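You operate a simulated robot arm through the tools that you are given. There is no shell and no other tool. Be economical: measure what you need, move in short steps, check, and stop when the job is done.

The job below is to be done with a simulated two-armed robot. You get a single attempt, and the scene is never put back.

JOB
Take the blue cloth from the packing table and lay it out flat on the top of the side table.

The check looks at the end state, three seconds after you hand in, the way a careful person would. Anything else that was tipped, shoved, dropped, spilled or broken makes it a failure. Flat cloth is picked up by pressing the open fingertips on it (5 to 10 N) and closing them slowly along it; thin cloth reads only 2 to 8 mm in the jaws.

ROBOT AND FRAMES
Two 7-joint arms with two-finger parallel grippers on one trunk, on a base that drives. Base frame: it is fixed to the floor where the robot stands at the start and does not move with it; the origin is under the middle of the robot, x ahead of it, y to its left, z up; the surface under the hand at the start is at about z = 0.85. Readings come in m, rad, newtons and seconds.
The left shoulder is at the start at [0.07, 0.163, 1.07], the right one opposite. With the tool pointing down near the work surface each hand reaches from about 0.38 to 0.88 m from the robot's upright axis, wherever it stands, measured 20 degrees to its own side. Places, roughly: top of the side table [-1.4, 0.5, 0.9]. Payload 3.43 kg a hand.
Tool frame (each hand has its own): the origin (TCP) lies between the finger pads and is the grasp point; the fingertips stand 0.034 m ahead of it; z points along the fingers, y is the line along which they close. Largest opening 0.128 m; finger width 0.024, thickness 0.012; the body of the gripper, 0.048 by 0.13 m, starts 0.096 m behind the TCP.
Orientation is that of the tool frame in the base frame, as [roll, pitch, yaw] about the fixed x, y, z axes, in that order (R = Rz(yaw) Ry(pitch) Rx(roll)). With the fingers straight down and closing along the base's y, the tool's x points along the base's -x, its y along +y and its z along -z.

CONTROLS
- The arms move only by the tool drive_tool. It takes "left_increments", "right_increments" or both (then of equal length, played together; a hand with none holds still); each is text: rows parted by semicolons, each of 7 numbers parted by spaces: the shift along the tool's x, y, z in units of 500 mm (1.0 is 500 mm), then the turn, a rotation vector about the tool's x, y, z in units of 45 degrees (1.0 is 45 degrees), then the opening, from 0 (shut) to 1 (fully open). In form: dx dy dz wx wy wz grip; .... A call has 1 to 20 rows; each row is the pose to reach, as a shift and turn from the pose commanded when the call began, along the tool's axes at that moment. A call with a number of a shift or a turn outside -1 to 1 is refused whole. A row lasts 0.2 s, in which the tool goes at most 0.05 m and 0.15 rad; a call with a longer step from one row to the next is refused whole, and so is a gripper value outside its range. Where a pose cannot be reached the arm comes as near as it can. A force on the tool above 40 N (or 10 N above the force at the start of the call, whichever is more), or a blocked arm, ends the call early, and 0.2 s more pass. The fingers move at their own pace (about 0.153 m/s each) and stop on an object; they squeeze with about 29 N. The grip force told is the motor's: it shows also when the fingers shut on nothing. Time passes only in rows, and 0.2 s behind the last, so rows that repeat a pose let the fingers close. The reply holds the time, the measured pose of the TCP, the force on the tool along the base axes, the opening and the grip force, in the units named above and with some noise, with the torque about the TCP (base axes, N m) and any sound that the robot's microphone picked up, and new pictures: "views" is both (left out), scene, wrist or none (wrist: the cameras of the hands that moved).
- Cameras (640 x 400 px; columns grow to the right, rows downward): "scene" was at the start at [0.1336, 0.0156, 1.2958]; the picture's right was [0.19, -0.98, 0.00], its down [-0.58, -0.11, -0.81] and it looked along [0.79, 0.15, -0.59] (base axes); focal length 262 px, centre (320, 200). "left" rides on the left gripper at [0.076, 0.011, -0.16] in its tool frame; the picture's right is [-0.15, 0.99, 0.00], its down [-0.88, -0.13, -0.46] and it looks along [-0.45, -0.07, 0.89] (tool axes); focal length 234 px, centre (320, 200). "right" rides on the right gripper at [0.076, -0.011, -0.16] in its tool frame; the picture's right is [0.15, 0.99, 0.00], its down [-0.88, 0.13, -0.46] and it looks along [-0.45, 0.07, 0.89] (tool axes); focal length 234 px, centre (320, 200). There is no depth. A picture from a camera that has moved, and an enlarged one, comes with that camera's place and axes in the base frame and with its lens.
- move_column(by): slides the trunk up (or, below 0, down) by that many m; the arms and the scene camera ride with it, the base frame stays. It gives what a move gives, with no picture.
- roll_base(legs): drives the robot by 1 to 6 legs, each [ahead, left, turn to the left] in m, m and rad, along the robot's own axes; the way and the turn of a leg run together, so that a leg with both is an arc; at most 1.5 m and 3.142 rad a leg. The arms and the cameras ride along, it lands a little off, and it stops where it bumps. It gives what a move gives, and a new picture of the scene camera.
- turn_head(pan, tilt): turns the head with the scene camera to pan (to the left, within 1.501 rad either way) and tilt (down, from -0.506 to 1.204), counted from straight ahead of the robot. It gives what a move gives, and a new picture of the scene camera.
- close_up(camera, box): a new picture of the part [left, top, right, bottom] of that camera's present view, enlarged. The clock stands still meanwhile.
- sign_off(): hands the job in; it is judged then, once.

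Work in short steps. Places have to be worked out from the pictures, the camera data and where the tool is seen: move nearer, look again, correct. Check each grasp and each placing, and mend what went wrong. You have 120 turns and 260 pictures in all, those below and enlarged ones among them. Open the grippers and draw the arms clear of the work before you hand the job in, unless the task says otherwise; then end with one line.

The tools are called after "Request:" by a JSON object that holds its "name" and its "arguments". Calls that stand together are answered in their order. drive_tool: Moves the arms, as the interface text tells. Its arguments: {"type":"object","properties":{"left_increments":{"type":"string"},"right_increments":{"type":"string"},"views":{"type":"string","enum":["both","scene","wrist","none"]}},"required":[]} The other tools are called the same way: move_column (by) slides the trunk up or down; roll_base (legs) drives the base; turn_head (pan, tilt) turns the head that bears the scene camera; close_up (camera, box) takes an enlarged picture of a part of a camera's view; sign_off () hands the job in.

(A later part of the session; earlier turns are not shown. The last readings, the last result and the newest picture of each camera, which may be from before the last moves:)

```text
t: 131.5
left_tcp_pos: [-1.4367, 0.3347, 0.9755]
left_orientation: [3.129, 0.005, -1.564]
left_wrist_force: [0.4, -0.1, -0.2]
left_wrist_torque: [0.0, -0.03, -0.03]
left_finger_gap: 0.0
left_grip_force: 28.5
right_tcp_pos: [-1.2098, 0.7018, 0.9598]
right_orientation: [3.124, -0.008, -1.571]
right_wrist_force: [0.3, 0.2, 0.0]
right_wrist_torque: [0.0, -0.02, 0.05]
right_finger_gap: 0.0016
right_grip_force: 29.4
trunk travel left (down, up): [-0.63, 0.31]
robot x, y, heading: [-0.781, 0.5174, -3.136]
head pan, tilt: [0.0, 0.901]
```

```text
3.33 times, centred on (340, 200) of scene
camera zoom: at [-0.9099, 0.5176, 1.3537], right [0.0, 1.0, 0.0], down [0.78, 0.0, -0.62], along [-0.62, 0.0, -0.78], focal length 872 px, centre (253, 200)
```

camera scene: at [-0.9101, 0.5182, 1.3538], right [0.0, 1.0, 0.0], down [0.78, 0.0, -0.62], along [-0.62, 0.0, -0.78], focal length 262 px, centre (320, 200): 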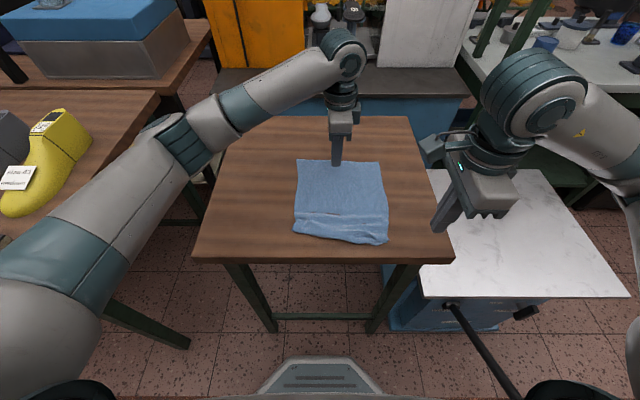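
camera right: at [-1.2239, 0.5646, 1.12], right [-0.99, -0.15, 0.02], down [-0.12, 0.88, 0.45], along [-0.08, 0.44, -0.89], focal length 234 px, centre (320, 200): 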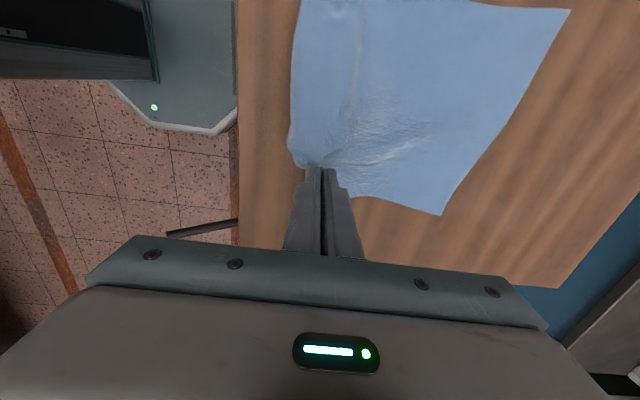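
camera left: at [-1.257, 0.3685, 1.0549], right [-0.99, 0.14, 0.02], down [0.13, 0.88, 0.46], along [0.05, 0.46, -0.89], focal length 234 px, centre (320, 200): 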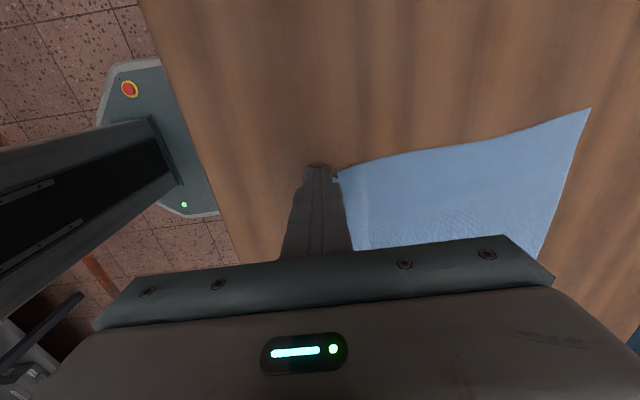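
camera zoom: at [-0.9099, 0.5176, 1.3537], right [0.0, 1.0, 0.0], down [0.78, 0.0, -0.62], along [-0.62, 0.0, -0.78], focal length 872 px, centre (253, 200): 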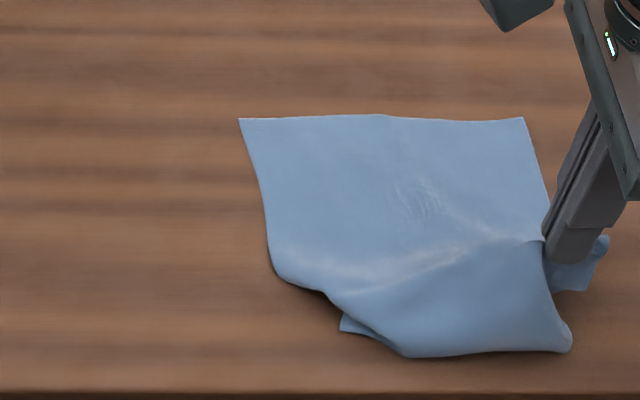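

A step was too long; same motion with smaller steps.

Request:
{"name": "drive_tool", "arguments": {"left_increments": "0 -0.08 0 0 0 0 0.27; 0 -0.16 0 0 0 0 0.27; -0.03 -0.24 0 0 0 0 0.27; -0.08 -0.31 0 0 0 0 0.27; -0.14 -0.36 0 0 0 0 0.27; -0.21 -0.4 0 0 0 0 0.27; -0.28 -0.4 0 0 0 0 0.27; -0.36 -0.4 0 0 0 0 0.27; -0.44 -0.4 0 0 0 0 0.27; -0.44 -0.4 0.07 0 0 0 0.27; -0.44 -0.4 0.14 0 0 0 0.27", "views": "wrist"}}

Request:
{"name": "close_up", "arguments": {"camera": "scene", "box": [260, 140, 420, 260]}}

```text
t: 133.9
left_tcp_pos: [-1.2376, 0.5562, 0.9041]
left_orientation: [3.128, 0.004, -1.564]
left_wrist_force: [0.5, 0.8, -0.8]
left_wrist_torque: [0.02, 0.0, 0.0]
left_finger_gap: 0.0346
left_grip_force: 0.1
right_tcp_pos: [-1.2096, 0.7036, 0.96]
right_orientation: [3.124, -0.009, -1.571]
right_wrist_force: [0.1, 0.6, 0.0]
right_wrist_torque: [-0.01, -0.02, -0.02]
right_finger_gap: 0.0019
right_grip_force: 28.7
trunk travel left (down, up): [-0.63, 0.31]
robot x, y, heading: [-0.7814, 0.5197, -3.136]
head pan, tilt: [0.0, 0.901]
camera left: at [-1.2461, 0.4793, 1.0642], right [-0.99, 0.14, 0.01], down [0.13, 0.88, 0.46], along [0.05, 0.46, -0.89], focal length 234 px, centre (320, 200)
```

left: 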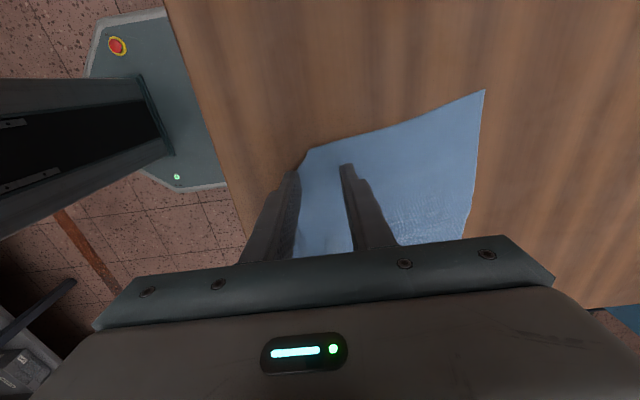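

```text
3.33 times, centred on (340, 200) of scene
camera zoom: at [-0.91, 0.5186, 1.3538], right [0.0, 1.0, 0.0], down [0.78, 0.0, -0.62], along [-0.62, 0.0, -0.78], focal length 872 px, centre (253, 200)
```

zoom: 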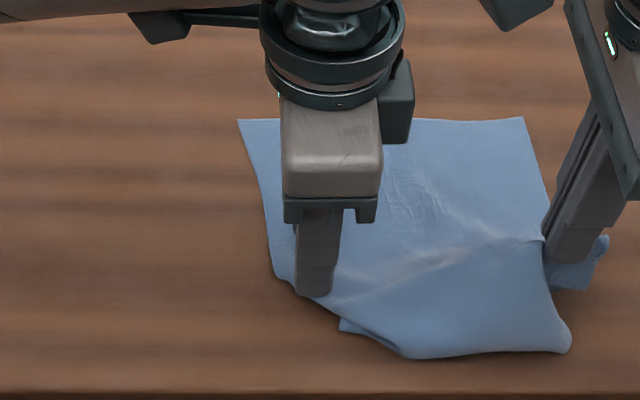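

The outer finger sits right on the fold edge. I shift 8 mm inward and lower to press.

Request:
{"name": "drive_tool", "arguments": {"left_increments": "0 0.016 0.004 0 0 0 0.27; 0 0.016 0.01 0 0 0 0.27; 0 0.016 0.016 0 0 0 0.27; 0 0.016 0.018 0 0 0 0.27; 0 0.016 0.018 0 0 0 0.27", "views": "none"}}

```text
t: 135.1
left_tcp_pos: [-1.2461, 0.5579, 0.8976]
left_orientation: [3.128, 0.006, -1.564]
left_wrist_force: [0.9, 0.7, 1.1]
left_wrist_torque: [0.04, -0.02, 0.02]
left_finger_gap: 0.0347
left_grip_force: 0.2
right_tcp_pos: [-1.2088, 0.7022, 0.9612]
right_orientation: [3.125, -0.007, -1.569]
right_wrist_force: [0.3, 0.7, 0.3]
right_wrist_torque: [-0.02, 0.02, -0.02]
right_finger_gap: 0.0018
right_grip_force: 28.4
trunk travel left (down, up): [-0.63, 0.31]
robot x, y, heading: [-0.7826, 0.5187, -3.141]
head pan, tilt: [0.0, 0.901]
```

Near contact; I press 2.5 mm more, close slowly, then lift to the right hand's height.

Request:
{"name": "drive_tool", "arguments": {"left_increments": "0 0 0.003 0 0 0 0.27; 0 0 0.005 0 0 0 0.27; 0 0 0.005 0 0 0 0.23; 0 0 0.005 0 0 0 0.19; 0 0 0.005 0 0 0 0.15; 0 0 0.005 0 0 0 0.11; 0 0 0.005 0 0 0 0.07; 0 0 0.004 0 0 0 0.03; 0 0 0.004 0 0 0 0; 0 0 0.004 0 0 0 0; 0 0 0.004 0 0 0 0; 0 0 -0.03 0 0 0 0; 0 0 -0.08 0 0 0 0; 0 0 -0.126 0 0 0 0; 0 0 -0.126 0 0 0 0", "views": "wrist"}}

Request:
{"name": "close_up", "arguments": {"camera": "scene", "box": [260, 140, 420, 260]}}

```text
t: 138.3
left_tcp_pos: [-1.2459, 0.5588, 0.9624]
left_orientation: [3.128, 0.007, -1.564]
left_wrist_force: [0.6, 0.0, 0.4]
left_wrist_torque: [0.01, -0.02, 0.02]
left_finger_gap: 0.0012
left_grip_force: 29.3
right_tcp_pos: [-1.2101, 0.7036, 0.959]
right_orientation: [3.123, -0.007, -1.569]
right_wrist_force: [-0.9, 0.2, 0.3]
right_wrist_torque: [0.0, 0.0, 0.03]
right_finger_gap: 0.0023
right_grip_force: 29.2
trunk travel left (down, up): [-0.63, 0.31]
robot x, y, heading: [-0.7813, 0.5215, -3.139]
head pan, tilt: [0.0, 0.901]
camera left: at [-1.2543, 0.4822, 1.121], right [-0.99, 0.14, 0.01], down [0.13, 0.88, 0.46], along [0.05, 0.46, -0.89], focal length 234 px, centre (320, 200)
```

left: 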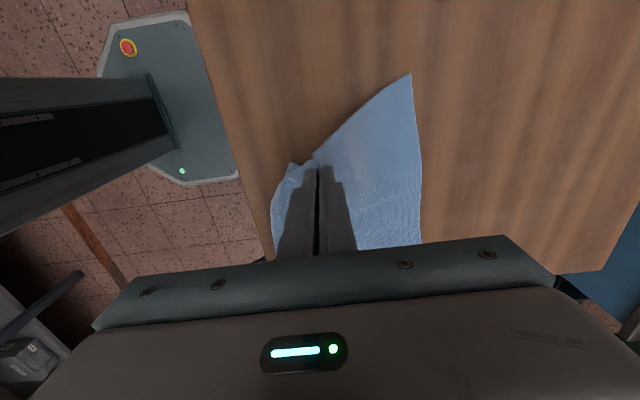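

```text
3.33 times, centred on (340, 200) of scene
camera zoom: at [-0.9099, 0.518, 1.3537], right [0.0, 1.0, 0.0], down [0.78, 0.0, -0.62], along [-0.62, 0.0, -0.78], focal length 872 px, centre (253, 200)
```

zoom: 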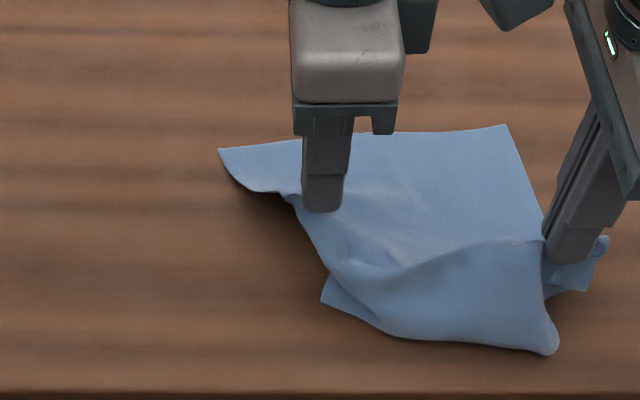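

Both side edges are held, 4–7 cm from the near hem, which hangs free. I lift the sheet, recentre it in y and spread the hands.

Request:
{"name": "drive_tool", "arguments": {"left_increments": "0.01 0 -0.07 0 0 0 0; 0.02 0.03 -0.14 0 0 0 0; 0.04 0.06 -0.21 0 0 0 0; 0.06 0.1 -0.27 0 0 0 0; 0.08 0.14 -0.33 0 0 0 0; 0.1 0.2 -0.38 0 0 0 0; 0.12 0.26 -0.4 0 0 0 0; 0.14 0.32 -0.4 0 0 0 0; 0.15 0.38 -0.4 0 0 0 0; 0.15 0.43 -0.4 0 0 0 0; 0.15 0.47 -0.4 0 0 0 0; 0.15 0.5 -0.4 0 0 0 0; 0.15 0.5 -0.4 0 0 0 0; 0.15 0.5 -0.4 0 0 0 0", "right_increments": "0 0 -0.07 0 0 0 0; 0.01 0.04 -0.14 0 0 0 0; 0.02 0.08 -0.21 0 0 0 0; 0.03 0.13 -0.27 0 0 0 0; 0.05 0.18 -0.33 0 0 0 0; 0.07 0.24 -0.38 0 0 0 0; 0.09 0.3 -0.4 0 0 0 0; 0.09 0.37 -0.4 0 0 0 0; 0.09 0.44 -0.4 0 0 0 0; 0.09 0.5 -0.4 0 0 0 0; 0.09 0.54 -0.4 0 0 0 0; 0.09 0.57 -0.4 0 0 0 0; 0.09 0.57 -0.4 0 0 0 0; 0.09 0.57 -0.4 0 0 0 0", "views": "none"}}

Request:
{"name": "close_up", "arguments": {"camera": "scene", "box": [240, 10, 400, 130]}}

```text
t: 141.3
left_tcp_pos: [-1.4912, 0.4818, 1.163]
left_orientation: [3.127, 0.005, -1.564]
left_wrist_force: [0.5, 0.3, 0.0]
left_wrist_torque: [0.04, -0.01, 0.01]
left_finger_gap: 0.0015
left_grip_force: 29.4
right_tcp_pos: [-1.4907, 0.6606, 1.1628]
right_orientation: [3.125, -0.007, -1.571]
right_wrist_force: [0.2, -1.2, -0.3]
right_wrist_torque: [0.01, -0.01, 0.02]
right_finger_gap: 0.0017
right_grip_force: 28.8
trunk travel left (down, up): [-0.63, 0.31]
robot x, y, heading: [-0.7816, 0.5261, -3.139]
head pan, tilt: [0.0, 0.901]
```

```text
3.33 times, centred on (320, 70) of scene
camera zoom: at [-0.91, 0.5181, 1.3537], right [0.0, 1.0, 0.0], down [0.78, 0.0, -0.62], along [-0.62, 0.0, -0.78], focal length 872 px, centre (320, 633)
```

zoom: 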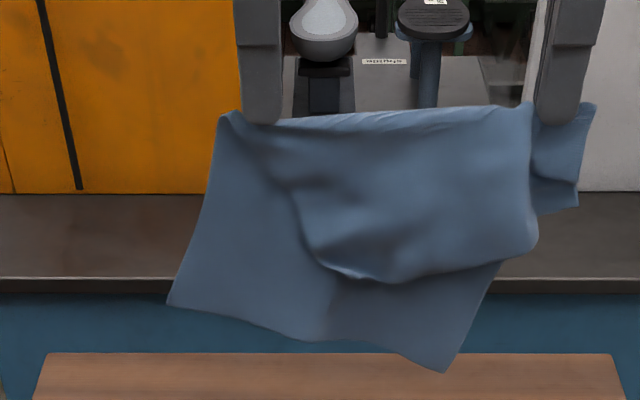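

The sheet is draped skewed over the hands. I lay the far part down again with the trailing sweep, stopping before the flap touches.

Request:
{"name": "drive_tool", "arguments": {"left_increments": "0 0.04 0.06 0 0 0 0; 0 0.08 0.11 0 0 0 0; 0 0.08 0.13 0 0 0 0; 0 0.08 0.13 0 0 0 0; 0 0.02 0.17 0 0 0 0; 0 -0.04 0.205 0 0 0 0; 0 -0.1 0.236 0 0 0 0; 0 -0.16 0.276 0 0 0 0; 0 -0.22 0.326 0 0 0 0; 0 -0.22 0.326 0 0 0 0", "right_increments": "0 0.04 0.06 0 0 0 0; 0 0.08 0.11 0 0 0 0; 0 0.08 0.13 0 0 0 0; 0 0.08 0.13 0 0 0 0; 0 0.02 0.17 0 0 0 0; 0 -0.04 0.205 0 0 0 0; 0 -0.1 0.236 0 0 0 0; 0 -0.16 0.276 0 0 0 0; 0 -0.22 0.326 0 0 0 0; 0 -0.22 0.326 0 0 0 0", "views": "wrist"}}

Request:
{"name": "close_up", "arguments": {"camera": "scene", "box": [240, 80, 400, 200]}}

```text
t: 143.5
left_tcp_pos: [-1.3823, 0.4827, 0.9982]
left_orientation: [3.13, 0.003, -1.563]
left_wrist_force: [0.4, 0.0, 0.1]
left_wrist_torque: [0.03, -0.01, -0.01]
left_finger_gap: 0.0012
left_grip_force: 29.1
right_tcp_pos: [-1.3825, 0.6595, 0.9978]
right_orientation: [3.124, -0.008, -1.572]
right_wrist_force: [0.3, -0.8, 0.7]
right_wrist_torque: [-0.04, 0.01, -0.02]
right_finger_gap: 0.0019
right_grip_force: 28.8
trunk travel left (down, up): [-0.63, 0.31]
robot x, y, heading: [-0.7817, 0.5207, -3.136]
head pan, tilt: [0.0, 0.901]
camera right: at [-1.367, 0.5857, 1.1584], right [-0.99, -0.15, 0.02], down [-0.12, 0.88, 0.45], along [-0.08, 0.44, -0.89], focal length 234 px, centre (320, 200)
camera left: at [-1.392, 0.4046, 1.158], right [-0.99, 0.14, 0.01], down [0.13, 0.88, 0.46], along [0.05, 0.46, -0.89], focal length 234 px, centre (320, 200)
```

right: 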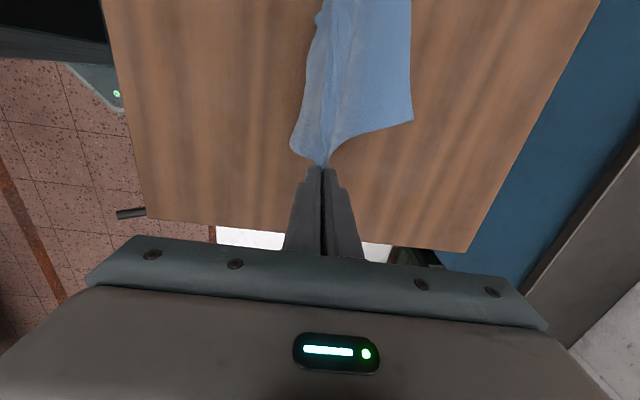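
left: 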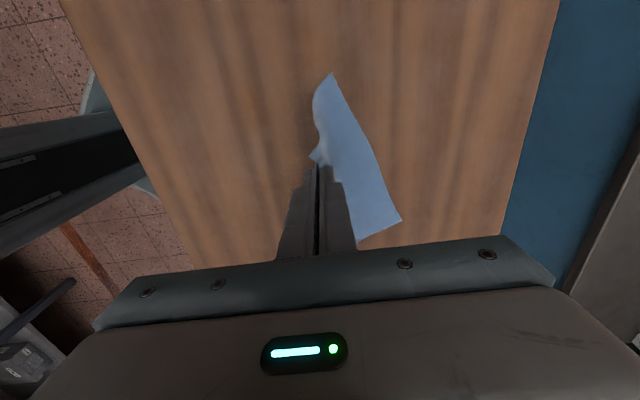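

```text
3.33 times, centred on (320, 140) of scene
camera zoom: at [-0.91, 0.5179, 1.3537], right [0.0, 1.0, 0.0], down [0.78, 0.0, -0.62], along [-0.62, 0.0, -0.78], focal length 872 px, centre (320, 400)
```

zoom: 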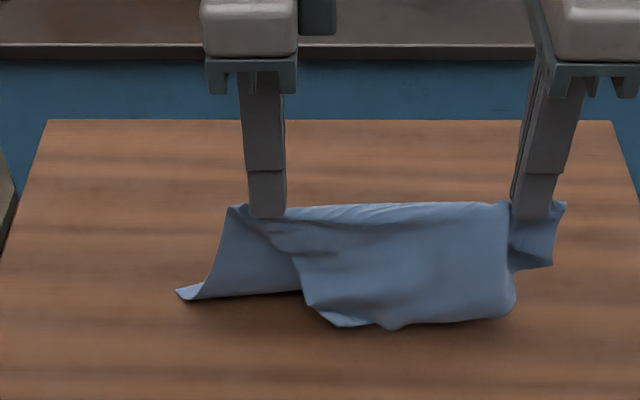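

The far part is laid behind the hands and the flap hangs on the robot side. I lower on, ending with a small move away from the robot so the flap trails outward, then release and lift.

Request:
{"name": "drive_tool", "arguments": {"left_increments": "0 -0.04 0.03 0 0 0 0; 0 -0.07 0.07 0 0 0 0; 0 -0.07 0.1 0 0 0 0; 0 -0.05 0.12 0 0 0 0; 0 -0.03 0.14 0 0 0 0; 0 -0.01 0.165 0 0 0 0; 0 0 0.185 0 0 0 0; 0 0 0.192 0 0 0 0; 0 -0.01 0.192 0 0 0 0.08; 0 -0.02 0.192 0 0 0 0.16; 0 -0.02 0.192 0 0 0 0.2; 0 -0.02 0.15 0 0 0 0.2; 0 -0.02 0.08 0 0 0 0.2; 0 -0.02 0.02 0 0 0 0.2; 0.1 -0.02 0.02 0 0 0 0.2; 0.2 -0.02 0.02 0 0 0 0.2; 0.28 -0.02 0.02 0 0 0 0.2", "right_increments": "0 -0.04 0.03 0 0 0 0; 0 -0.07 0.07 0 0 0 0; 0 -0.07 0.1 0 0 0 0; 0 -0.05 0.12 0 0 0 0; 0 -0.03 0.14 0 0 0 0; 0 -0.01 0.165 0 0 0 0; 0 0 0.185 0 0 0 0; 0 0 0.192 0 0 0 0; 0 -0.01 0.192 0 0 0 0.08; 0 -0.02 0.192 0 0 0 0.16; 0 -0.02 0.192 0 0 0 0.2; 0 -0.02 0.15 0 0 0 0.2; 0 -0.02 0.08 0 0 0 0.2; 0 -0.02 0.02 0 0 0 0.2; -0.06 -0.02 0.02 0 0 0 0.2; -0.12 -0.02 0.02 0 0 0 0.2; -0.18 -0.02 0.02 0 0 0 0.2", "views": "wrist"}}

Request:
{"name": "close_up", "arguments": {"camera": "scene", "box": [240, 110, 400, 210]}}

```text
t: 147.1
left_tcp_pos: [-1.3707, 0.3374, 0.9887]
left_orientation: [3.126, 0.006, -1.563]
left_wrist_force: [0.1, 0.2, -0.1]
left_wrist_torque: [-0.01, 0.06, 0.0]
left_finger_gap: 0.0255
left_grip_force: 0.0
right_tcp_pos: [-1.3739, 0.749, 0.9891]
right_orientation: [3.123, -0.005, -1.572]
right_wrist_force: [0.1, -0.4, -1.1]
right_wrist_torque: [-0.01, 0.03, 0.0]
right_finger_gap: 0.0255
right_grip_force: 0.0
trunk travel left (down, up): [-0.63, 0.31]
robot x, y, heading: [-0.7834, 0.5196, -3.138]
head pan, tilt: [0.0, 0.901]
camera right: at [-1.3586, 0.6748, 1.1491], right [-0.99, -0.15, 0.02], down [-0.12, 0.88, 0.45], along [-0.08, 0.44, -0.89], focal length 234 px, centre (320, 200)
camera left: at [-1.3799, 0.2618, 1.1479], right [-0.99, 0.14, 0.01], down [0.13, 0.88, 0.46], along [0.05, 0.46, -0.89], focal length 234 px, centre (320, 200)
```

right: 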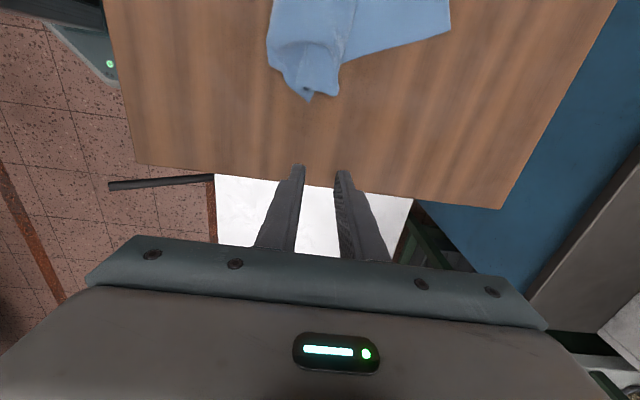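
left: 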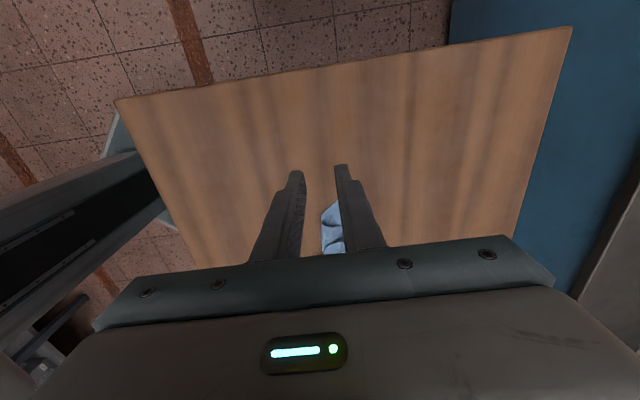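

```text
4.00 times, centred on (320, 160) of scene
camera zoom: at [-0.9089, 0.5178, 1.3538], right [0.0, 1.0, 0.0], down [0.78, 0.0, -0.62], along [-0.62, 0.0, -0.78], focal length 1046 px, centre (320, 360)
```

zoom: 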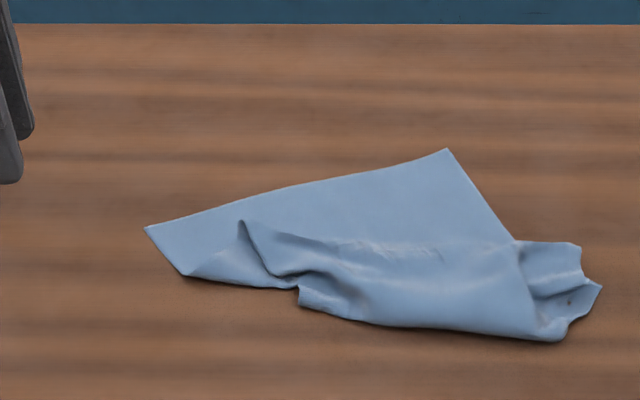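

The far edge of the sheet is clean and exposed from (−1.411, 0.40) to (−1.489, 0.61). I'll turn both hands 20° to match it and grip its two corners, so that on lifting everything else falls free.

Request:
{"name": "drive_tool", "arguments": {"left_increments": "-0.04 0.01 0 0 0 -0.15 0.235; -0.09 0.02 0 0 0 -0.3 0.235; -0.15 0.035 0 0 0 -0.458 0.235; -0.213 0.046 0 0 0 -0.458 0.235; -0.213 0.046 0.05 0 0 -0.458 0.235; -0.213 0.046 0.1 0 0 -0.458 0.235; -0.213 0.046 0.15 0 0 -0.458 0.235", "right_increments": "0.06 0.03 0 0 0 -0.15 0.235; 0.12 0.06 0 0 0 -0.3 0.235; 0.19 0.09 0 0 0 -0.458 0.235; 0.26 0.12 0 0 0 -0.458 0.235; 0.316 0.15 0.03 0 0 -0.458 0.235; 0.316 0.15 0.09 0 0 -0.458 0.235; 0.316 0.15 0.15 0 0 -0.458 0.235", "views": "wrist"}}

Request:
{"name": "close_up", "arguments": {"camera": "scene", "box": [240, 110, 400, 210]}}

```text
t: 148.7
left_tcp_pos: [-1.3985, 0.4496, 0.9131]
left_orientation: [3.131, 0.01, -1.205]
left_wrist_force: [-1.0, 0.3, -0.1]
left_wrist_torque: [0.01, 0.02, 0.0]
left_finger_gap: 0.0302
left_grip_force: 0.1
right_tcp_pos: [-1.4509, 0.591, 0.9157]
right_orientation: [3.125, 0.0, -1.212]
right_wrist_force: [0.3, -0.2, -0.4]
right_wrist_torque: [0.0, 0.02, 0.0]
right_finger_gap: 0.0301
right_grip_force: 0.1
trunk travel left (down, up): [-0.63, 0.31]
robot x, y, heading: [-0.7809, 0.5205, -3.14]
head pan, tilt: [0.0, 0.901]
camera right: at [-1.4089, 0.5249, 1.0755], right [-0.87, -0.48, 0.02], down [-0.42, 0.78, 0.46], along [-0.24, 0.39, -0.89], focal length 234 px, centre (320, 200)
camera left: at [-1.3797, 0.3728, 1.0732], right [-0.98, -0.22, 0.01], down [-0.19, 0.87, 0.46], along [-0.11, 0.45, -0.89], focal length 234 px, centre (320, 200)
```

right: 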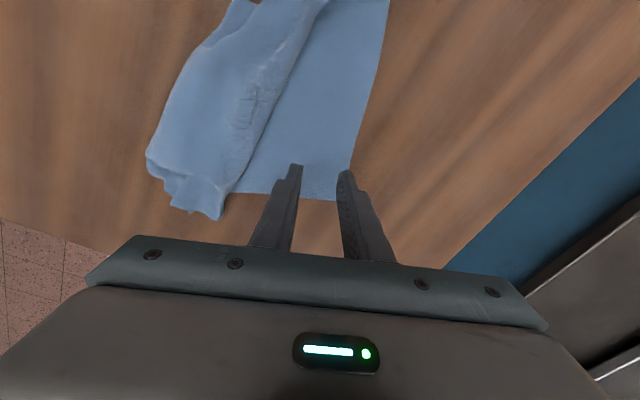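
left: 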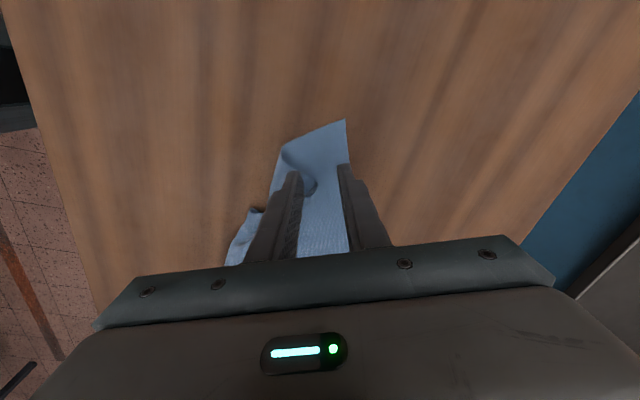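

```text
4.00 times, centred on (320, 160) of scene
camera zoom: at [-0.9107, 0.5175, 1.3537], right [0.0, 1.0, 0.0], down [0.78, 0.0, -0.62], along [-0.62, 0.0, -0.78], focal length 1046 px, centre (320, 360)
```

zoom: 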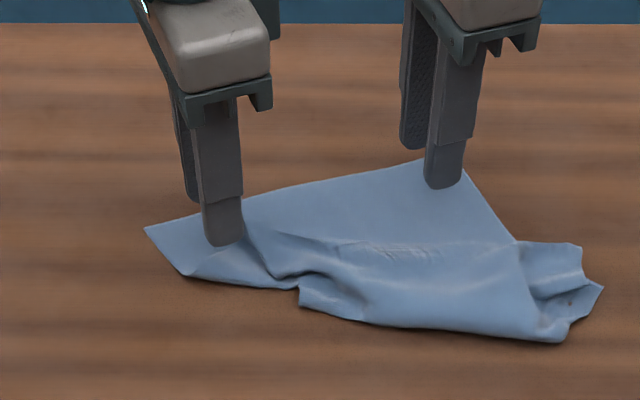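

Aligned. I nudge both 7 mm into the sheet, the left 1 cm toward its corner, and lower to near contact.

Request:
{"name": "drive_tool", "arguments": {"left_increments": "0.02 -0.014 0 0 0 0 0.235; 0.02 -0.014 0.015 0 0 0 0.235; 0.02 -0.014 0.028 0 0 0 0.235; 0.02 -0.014 0.031 0 0 0 0.235; 0.02 -0.014 0.031 0 0 0 0.235", "right_increments": "0 -0.014 0 0 0 0 0.235; 0 -0.014 0.02 0 0 0 0.235; 0 -0.014 0.03 0 0 0 0.235; 0 -0.014 0.037 0 0 0 0.235; 0 -0.014 0.037 0 0 0 0.235", "views": "wrist"}}

Request:
{"name": "close_up", "arguments": {"camera": "scene", "box": [240, 110, 400, 210]}}

```text
t: 149.9
left_tcp_pos: [-1.3866, 0.4423, 0.8992]
left_orientation: [3.131, 0.009, -1.203]
left_wrist_force: [-0.2, 0.2, -0.1]
left_wrist_torque: [0.0, -0.02, -0.02]
left_finger_gap: 0.03
left_grip_force: 0.1
right_tcp_pos: [-1.4446, 0.5922, 0.8967]
right_orientation: [3.121, 0.0, -1.21]
right_wrist_force: [0.1, 0.4, -0.5]
right_wrist_torque: [-0.01, -0.02, 0.01]
right_finger_gap: 0.03
right_grip_force: 0.0
trunk travel left (down, up): [-0.63, 0.31]
robot x, y, heading: [-0.7803, 0.5183, -3.137]
head pan, tilt: [0.0, 0.901]
camera right: at [-1.4029, 0.5279, 1.0567], right [-0.87, -0.48, 0.02], down [-0.42, 0.78, 0.46], along [-0.24, 0.39, -0.89], focal length 234 px, centre (320, 200)
camera left: at [-1.3684, 0.3658, 1.0577], right [-0.98, -0.22, 0.01], down [-0.19, 0.87, 0.46], along [-0.11, 0.45, -0.89], focal length 234 px, centre (320, 200)
```

right: 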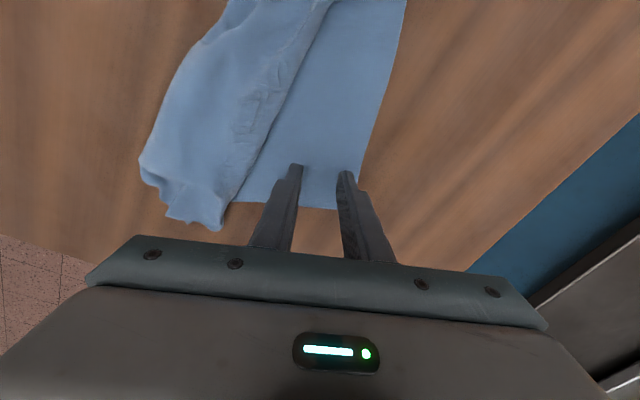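
left: 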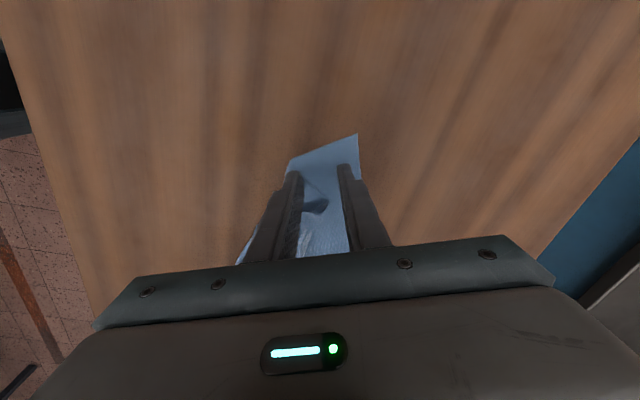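

```text
4.00 times, centred on (320, 160) of scene
camera zoom: at [-0.9098, 0.5181, 1.3537], right [0.0, 1.0, 0.0], down [0.78, 0.0, -0.62], along [-0.62, 0.0, -0.78], focal length 1046 px, centre (320, 360)
```

zoom: 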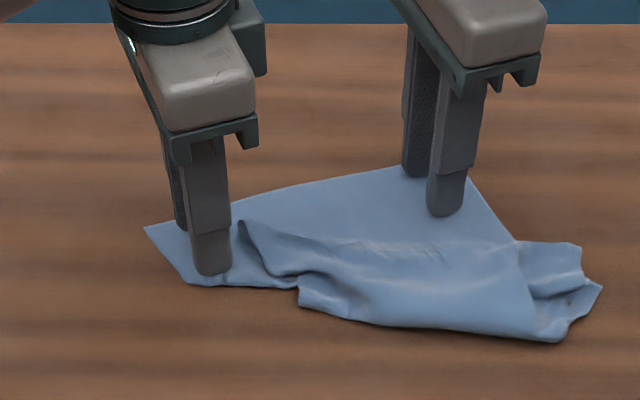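

Placement is right on both. I press down.

Request:
{"name": "drive_tool", "arguments": {"left_increments": "0 0 0.004 0 0 0 0.235; 0 0 0.008 0 0 0 0.235; 0 0 0.008 0 0 0 0.235", "right_increments": "0 0 0.002 0 0 0 0.235; 0 0 0.004 0 0 0 0.235; 0 0 0.004 0 0 0 0.235", "views": "none"}}

```text
t: 150.7
left_tcp_pos: [-1.3873, 0.4426, 0.8954]
left_orientation: [3.131, 0.01, -1.203]
left_wrist_force: [0.5, -1.3, 3.3]
left_wrist_torque: [0.02, -0.07, -0.05]
left_finger_gap: 0.0298
left_grip_force: 0.0
right_tcp_pos: [-1.4437, 0.5935, 0.8962]
right_orientation: [3.121, 0.0, -1.212]
right_wrist_force: [0.2, -0.2, 1.8]
right_wrist_torque: [0.04, -0.01, 0.05]
right_finger_gap: 0.0299
right_grip_force: 0.1
trunk travel left (down, up): [-0.63, 0.31]
robot x, y, heading: [-0.7818, 0.5174, -3.135]
head pan, tilt: [0.0, 0.901]
```

Both touch lightly. A little more press, close slowly, and lift together.

Request:
{"name": "drive_tool", "arguments": {"left_increments": "0 0 0.003 0 0 0 0.235; 0 0 0.003 0 0 0 0.2; 0 0 0.003 0 0 0 0.16; 0 0 0.003 0 0 0 0.12; 0 0 0.003 0 0 0 0.08; 0 0 0.002 0 0 0 0.04; 0 0 0.002 0 0 0 0; 0 0 0.002 0 0 0 0; 0 0 0.002 0 0 0 0; 0 0 -0.03 0 0 0 0; 0 0 -0.08 0 0 0 0; 0 0 -0.14 0 0 0 0; 0 0 -0.2 0 0 0 0; 0 0 -0.26 0 0 0 0; 0 0 -0.32 0 0 0 0; 0 0 -0.38 0 0 0 0; 0 0 -0.44 0 0 0 0; 0 0 -0.48 0 0 0 0; 0 0 -0.5 0 0 0 0; 0 0 -0.5 0 0 0 0", "right_increments": "0 0 0.004 0 0 0 0.235; 0 0 0.004 0 0 0 0.2; 0 0 0.004 0 0 0 0.16; 0 0 0.004 0 0 0 0.12; 0 0 0.004 0 0 0 0.08; 0 0 0.003 0 0 0 0.04; 0 0 0.003 0 0 0 0; 0 0 0.003 0 0 0 0; 0 0 0.003 0 0 0 0; 0 0 -0.03 0 0 0 0; 0 0 -0.08 0 0 0 0; 0 0 -0.14 0 0 0 0; 0 0 -0.2 0 0 0 0; 0 0 -0.26 0 0 0 0; 0 0 -0.32 0 0 0 0; 0 0 -0.38 0 0 0 0; 0 0 -0.44 0 0 0 0; 0 0 -0.48 0 0 0 0; 0 0 -0.5 0 0 0 0; 0 0 -0.5 0 0 0 0", "views": "scene"}}

Request:
{"name": "close_up", "arguments": {"camera": "scene", "box": [220, 0, 420, 150]}}

```text
t: 154.9
left_tcp_pos: [-1.3835, 0.4407, 1.1442]
left_orientation: [3.132, 0.008, -1.204]
left_wrist_force: [-1.0, 0.2, -1.1]
left_wrist_torque: [0.01, 0.0, 0.02]
left_finger_gap: 0.0
left_grip_force: 29.0
right_tcp_pos: [-1.4405, 0.5943, 1.1452]
right_orientation: [3.123, 0.0, -1.21]
right_wrist_force: [-0.2, 0.2, -0.2]
right_wrist_torque: [0.03, -0.01, -0.01]
right_finger_gap: 0.0
right_grip_force: 29.3
trunk travel left (down, up): [-0.63, 0.31]
robot x, y, heading: [-0.7813, 0.5189, -3.136]
head pan, tilt: [0.0, 0.901]
camera scene: at [-0.91, 0.5181, 1.3537], right [0.0, 1.0, 0.0], down [0.78, 0.0, -0.62], along [-0.62, 0.0, -0.78], focal length 262 px, centre (320, 200)
```

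scene: 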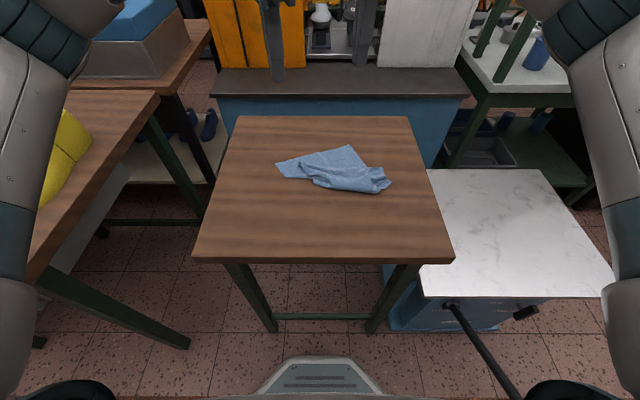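

```text
2.67 times, centred on (320, 75) of scene
camera zoom: at [-0.91, 0.5181, 1.3537], right [0.0, 1.0, 0.0], down [0.78, 0.0, -0.62], along [-0.62, 0.0, -0.78], focal length 697 px, centre (320, 533)
```

zoom: 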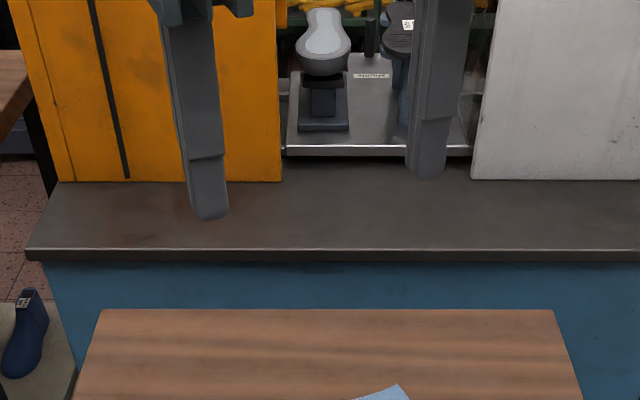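

Both slipped off – too little press. The cloth seems unmoved; I go back down with open fingers and will press to 8–10 N this time.

Request:
{"name": "drive_tool", "arguments": {"left_increments": "0 0 0.08 0 0 0 0.235; 0 0 0.16 0 0 0 0.235; 0 0 0.24 0 0 0 0.235; 0 0 0.32 0 0 0 0.235; 0 0 0.4 0 0 0 0.235; 0 0 0.46 0 0 0 0.235; 0 0 0.488 0 0 0 0.235", "right_increments": "0 0 0.08 0 0 0 0.235; 0 0 0.16 0 0 0 0.235; 0 0 0.24 0 0 0 0.235; 0 0 0.32 0 0 0 0.235; 0 0 0.4 0 0 0 0.235; 0 0 0.46 0 0 0 0.235; 0 0 0.49 0 0 0 0.235", "views": "wrist"}}

Request:
{"name": "close_up", "arguments": {"camera": "scene", "box": [240, 110, 400, 210]}}

```text
t: 156.5
left_tcp_pos: [-1.3878, 0.4394, 0.9003]
left_orientation: [3.13, 0.008, -1.203]
left_wrist_force: [-0.4, -0.4, 0.0]
left_wrist_torque: [0.01, 0.01, 0.01]
left_finger_gap: 0.0302
left_grip_force: 0.1
right_tcp_pos: [-1.4453, 0.5958, 0.8983]
right_orientation: [3.123, 0.0, -1.212]
right_wrist_force: [-0.5, 0.6, 0.4]
right_wrist_torque: [0.0, -0.02, -0.01]
right_finger_gap: 0.0301
right_grip_force: 0.0
trunk travel left (down, up): [-0.63, 0.31]
robot x, y, heading: [-0.7809, 0.5182, -3.141]
head pan, tilt: [0.0, 0.901]
camera right: at [-1.4034, 0.5294, 1.0582], right [-0.87, -0.48, 0.02], down [-0.42, 0.78, 0.46], along [-0.24, 0.39, -0.89], focal length 234 px, centre (320, 200)
camera left: at [-1.3689, 0.364, 1.0584], right [-0.98, -0.22, 0.01], down [-0.19, 0.87, 0.46], along [-0.11, 0.45, -0.89], focal length 234 px, centre (320, 200)
```

right: 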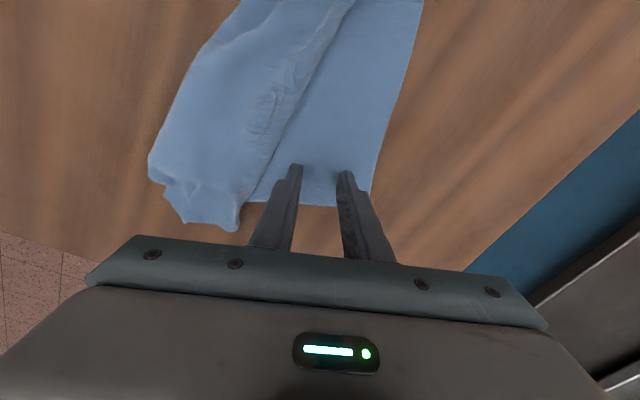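
left: 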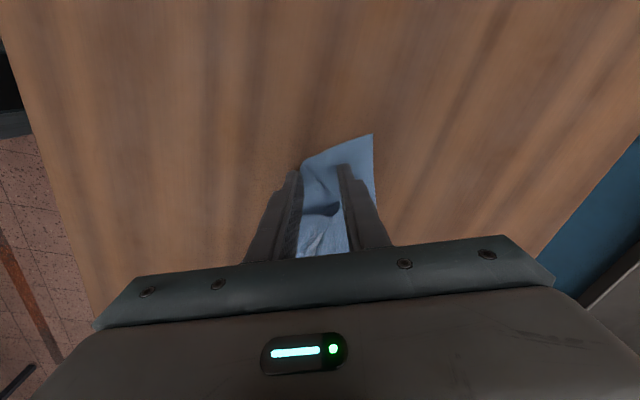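

```text
4.00 times, centred on (320, 160) of scene
camera zoom: at [-0.91, 0.5179, 1.3537], right [0.0, 1.0, 0.0], down [0.78, 0.0, -0.62], along [-0.62, 0.0, -0.78], focal length 1046 px, centre (320, 360)
```

zoom: 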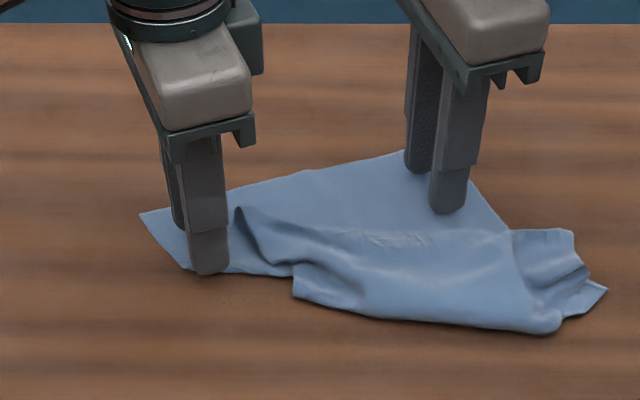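

The sheet moved about 7 mm away. I follow it by 7 mm and press down.

Request:
{"name": "drive_tool", "arguments": {"left_increments": "0 0.014 0 0 0 0 0.235; 0 0.014 0.006 0 0 0 0.235; 0 0.014 0.012 0 0 0 0.235; 0 0.014 0.0145 0 0 0 0.235; 0 0.014 0.0145 0 0 0 0.235", "right_increments": "0 0.014 0 0 0 0 0.235; 0 0.014 0.005 0 0 0 0.235; 0 0.014 0.009 0 0 0 0.235; 0 0.014 0.0105 0 0 0 0.235; 0 0.014 0.0105 0 0 0 0.235", "views": "none"}}

```text
t: 157.7
left_tcp_pos: [-1.3937, 0.4383, 0.8941]
left_orientation: [3.128, 0.012, -1.203]
left_wrist_force: [-0.9, -3.3, 21.9]
left_wrist_torque: [-0.05, -0.38, -0.03]
left_finger_gap: 0.0288
left_grip_force: 0.1
right_tcp_pos: [-1.449, 0.5899, 0.8955]
right_orientation: [3.123, 0.001, -1.21]
right_wrist_force: [0.9, -0.1, -0.1]
right_wrist_torque: [0.01, 0.01, 0.01]
right_finger_gap: 0.0299
right_grip_force: 0.1
trunk travel left (down, up): [-0.63, 0.31]
robot x, y, heading: [-0.7842, 0.5185, -3.14]
head pan, tilt: [0.0, 0.901]
```

Left presses too hard, right not yet; I trim left up 1.5 mm and right down 1.5 mm.

Request:
{"name": "drive_tool", "arguments": {"left_increments": "0 0 -0.002 0 0 0 0.235; 0 0 -0.003 0 0 0 0.235; 0 0 -0.003 0 0 0 0.235", "right_increments": "0 0 0.002 0 0 0 0.235; 0 0 0.004 0 0 0 0.235; 0 0 0.004 0 0 0 0.235", "views": "none"}}

```text
t: 158.5
left_tcp_pos: [-1.3929, 0.4413, 0.8962]
left_orientation: [3.128, 0.01, -1.204]
left_wrist_force: [-2.9, -2.8, 11.9]
left_wrist_torque: [-0.04, -0.13, -0.02]
left_finger_gap: 0.0283
left_grip_force: 0.1
right_tcp_pos: [-1.4499, 0.5897, 0.896]
right_orientation: [3.117, 0.0, -1.212]
right_wrist_force: [1.3, 0.1, 13.3]
right_wrist_torque: [0.1, -0.36, -0.02]
right_finger_gap: 0.0307
right_grip_force: 0.7
trunk travel left (down, up): [-0.63, 0.31]
robot x, y, heading: [-0.7829, 0.5189, -3.14]
head pan, tilt: [0.0, 0.901]
```

12–13 N on both. I close slowly keeping the press, and check the gaps before lifting.

Request:
{"name": "drive_tool", "arguments": {"left_increments": "0 0 0 0 0 0 0.2; 0 0 0 0 0 0 0.17; 0 0 0 0 0 0 0.14; 0 0 0 0 0 0 0.11; 0 0 0 0 0 0 0.08; 0 0 0 0 0 0 0.05; 0 0 0 0 0 0 0.02; 0 0 0 0 0 0 0; 0 0 0 0 0 0 0; 0 0 -0.02 0 0 0 0", "right_increments": "0 0 0 0 0 0 0.2; 0 0 0 0 0 0 0.17; 0 0 0 0 0 0 0.14; 0 0 0 0 0 0 0.11; 0 0 0 0 0 0 0.08; 0 0 0 0 0 0 0.05; 0 0 0 0 0 0 0.02; 0 0 0 0 0 0 0; 0 0 0 0 0 0 0; 0 0 -0.02 0 0 0 0", "views": "wrist"}}

Request:
{"name": "close_up", "arguments": {"camera": "scene", "box": [240, 110, 400, 210]}}

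```text
t: 160.7
left_tcp_pos: [-1.3945, 0.4388, 0.9039]
left_orientation: [3.13, 0.008, -1.204]
left_wrist_force: [-0.8, 0.5, 0.0]
left_wrist_torque: [0.03, 0.0, 0.0]
left_finger_gap: 0.0016
left_grip_force: 29.8
right_tcp_pos: [-1.4499, 0.5921, 0.901]
right_orientation: [3.127, -0.001, -1.21]
right_wrist_force: [0.1, 0.2, 0.0]
right_wrist_torque: [-0.01, 0.02, -0.02]
right_finger_gap: 0.0002
right_grip_force: 28.9
trunk travel left (down, up): [-0.63, 0.31]
robot x, y, heading: [-0.7792, 0.5174, -3.134]
head pan, tilt: [0.0, 0.901]
camera right: at [-1.4099, 0.526, 1.0606], right [-0.87, -0.48, 0.02], down [-0.42, 0.78, 0.46], along [-0.23, 0.39, -0.89], focal length 234 px, centre (320, 200)
camera left: at [-1.3752, 0.3634, 1.063], right [-0.98, -0.22, 0.01], down [-0.19, 0.87, 0.46], along [-0.11, 0.45, -0.89], focal length 234 px, centre (320, 200)
```

right: 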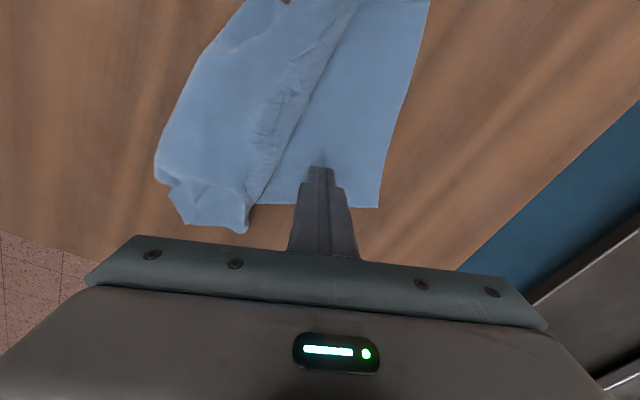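
left: 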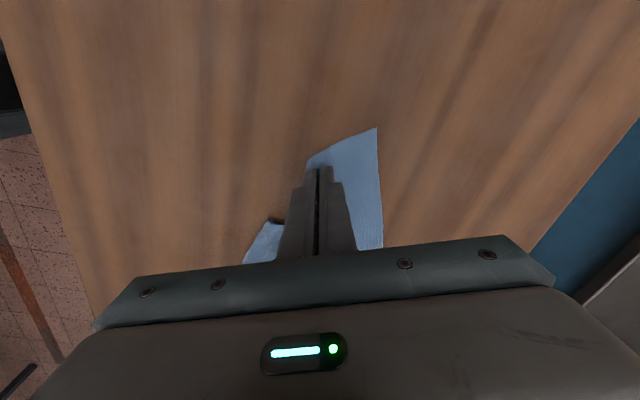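

```text
4.00 times, centred on (320, 160) of scene
camera zoom: at [-0.9101, 0.5182, 1.3533], right [0.0, 1.0, 0.0], down [0.78, 0.0, -0.62], along [-0.62, 0.0, -0.78], focal length 1046 px, centre (320, 360)
```

zoom: 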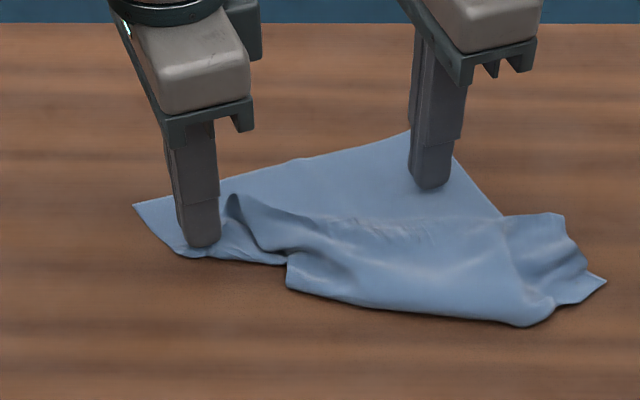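

The left holds a layer; the right missed, its hand tilted by 0.02 rad so the fingers pressed unevenly. I level the right hand, open wider, and reposition 2.4 cm toward the edge.

Request:
{"name": "drive_tool", "arguments": {"right_increments": "0 0 -0.02 0 0 0 0.1; 0.01 0.02 -0.02 0.015 0 0 0.3; 0.021 0.046 -0.02 0.026 0 0 0.3; 0.021 0.046 -0.01 0.026 0 0 0.3; 0.021 0.046 0.006 0.026 0 0 0.3; 0.021 0.046 0.009 0.026 0 0 0.3; 0.021 0.046 0.009 0.026 0 0 0.3", "views": "wrist"}}

```text
t: 162.3
left_tcp_pos: [-1.394, 0.4396, 0.9048]
left_orientation: [3.131, 0.009, -1.205]
left_wrist_force: [-0.9, -1.0, 0.3]
left_wrist_torque: [0.0, -0.02, 0.01]
left_finger_gap: 0.0013
left_grip_force: 28.7
right_tcp_pos: [-1.4686, 0.5722, 0.8992]
right_orientation: [-3.14, 0.001, -1.21]
right_wrist_force: [-0.1, -0.5, 0.6]
right_wrist_torque: [0.02, -0.01, 0.02]
right_finger_gap: 0.0385
right_grip_force: 0.1
trunk travel left (down, up): [-0.63, 0.31]
robot x, y, heading: [-0.7841, 0.5201, -3.136]
head pan, tilt: [0.0, 0.901]
camera right: at [-1.4305, 0.5067, 1.0588], right [-0.87, -0.48, 0.0], down [-0.43, 0.78, 0.46], along [-0.22, 0.4, -0.89], focal length 234 px, centre (320, 200)
```

right: 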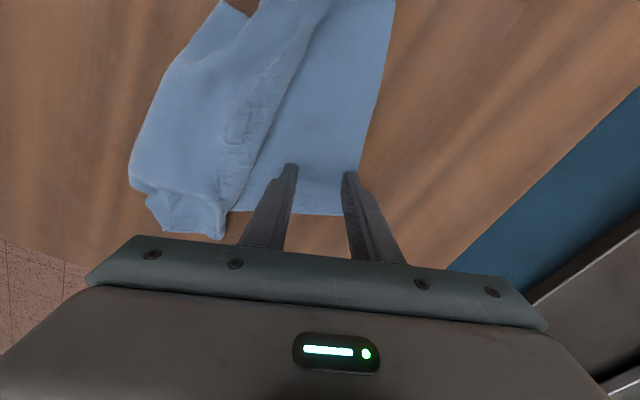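

Well placed. I press the right hand down.

Request:
{"name": "drive_tool", "arguments": {"right_increments": "0 0 0.005 0 0 0 0.3; 0 0 0.009 0 0 0 0.3; 0 0 0.011 0 0 0 0.3; 0 0 0.011 0 0 0 0.3", "views": "none"}}

```text
t: 163.3
left_tcp_pos: [-1.3928, 0.4385, 0.9065]
left_orientation: [3.128, 0.009, -1.205]
left_wrist_force: [0.5, 0.9, 0.4]
left_wrist_torque: [-0.01, 0.07, 0.01]
left_finger_gap: 0.001
left_grip_force: 28.7
right_tcp_pos: [-1.4688, 0.5725, 0.8949]
right_orientation: [3.139, 0.001, -1.212]
right_wrist_force: [-1.9, 0.2, 9.1]
right_wrist_torque: [-0.03, 0.18, -0.03]
right_finger_gap: 0.0387
right_grip_force: 0.3
trunk travel left (down, up): [-0.63, 0.31]
robot x, y, heading: [-0.7802, 0.5209, -3.138]
head pan, tilt: [0.0, 0.901]
```

9 N, even. Close slowly.

Request:
{"name": "drive_tool", "arguments": {"right_increments": "0 0 0.001 0 0 0 0.26; 0 0 0.001 0 0 0 0.22; 0 0 0.001 0 0 0 0.18; 0 0 0.001 0 0 0 0.14; 0 0 0.001 0 0 0 0.1; 0 0 0.001 0 0 0 0.06; 0 0 0.001 0 0 0 0.02; 0 0 0.001 0 0 0 0; 0 0 0.001 0 0 0 0; 0 0 0.001 0 0 0 0; 0 0 -0.02 0 0 0 0", "views": "wrist"}}

Request:
{"name": "close_up", "arguments": {"camera": "scene", "box": [240, 110, 400, 210]}}

```text
t: 165.7
left_tcp_pos: [-1.3942, 0.44, 0.9056]
left_orientation: [3.132, 0.01, -1.205]
left_wrist_force: [-0.5, 0.8, -0.2]
left_wrist_torque: [0.01, 0.01, -0.01]
left_finger_gap: 0.0011
left_grip_force: 28.7
right_tcp_pos: [-1.4675, 0.5739, 0.9005]
right_orientation: [-3.137, 0.0, -1.212]
right_wrist_force: [0.9, 0.3, 0.1]
right_wrist_torque: [0.01, 0.0, 0.0]
right_finger_gap: 0.0021
right_grip_force: 29.0
trunk travel left (down, up): [-0.63, 0.31]
robot x, y, heading: [-0.7804, 0.5213, -3.138]
head pan, tilt: [0.0, 0.901]
camera right: at [-1.4308, 0.5071, 1.061], right [-0.87, -0.48, 0.0], down [-0.43, 0.78, 0.46], along [-0.22, 0.4, -0.89], focal length 234 px, centre (320, 200)
```

right: 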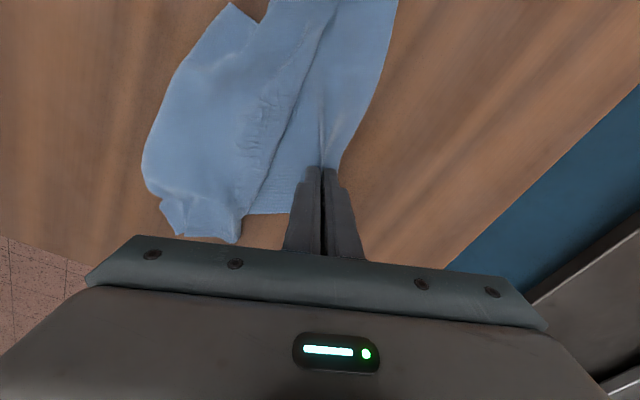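

```text
4.00 times, centred on (320, 160) of scene
camera zoom: at [-0.9103, 0.5181, 1.3532], right [0.0, 1.0, 0.0], down [0.78, 0.0, -0.62], along [-0.62, 0.0, -0.78], focal length 1046 px, centre (320, 360)
```

zoom: 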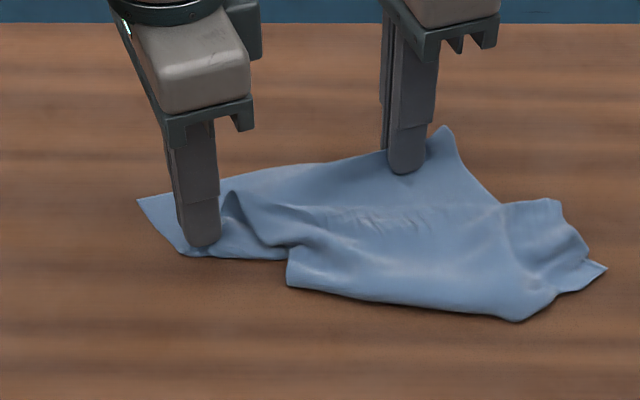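

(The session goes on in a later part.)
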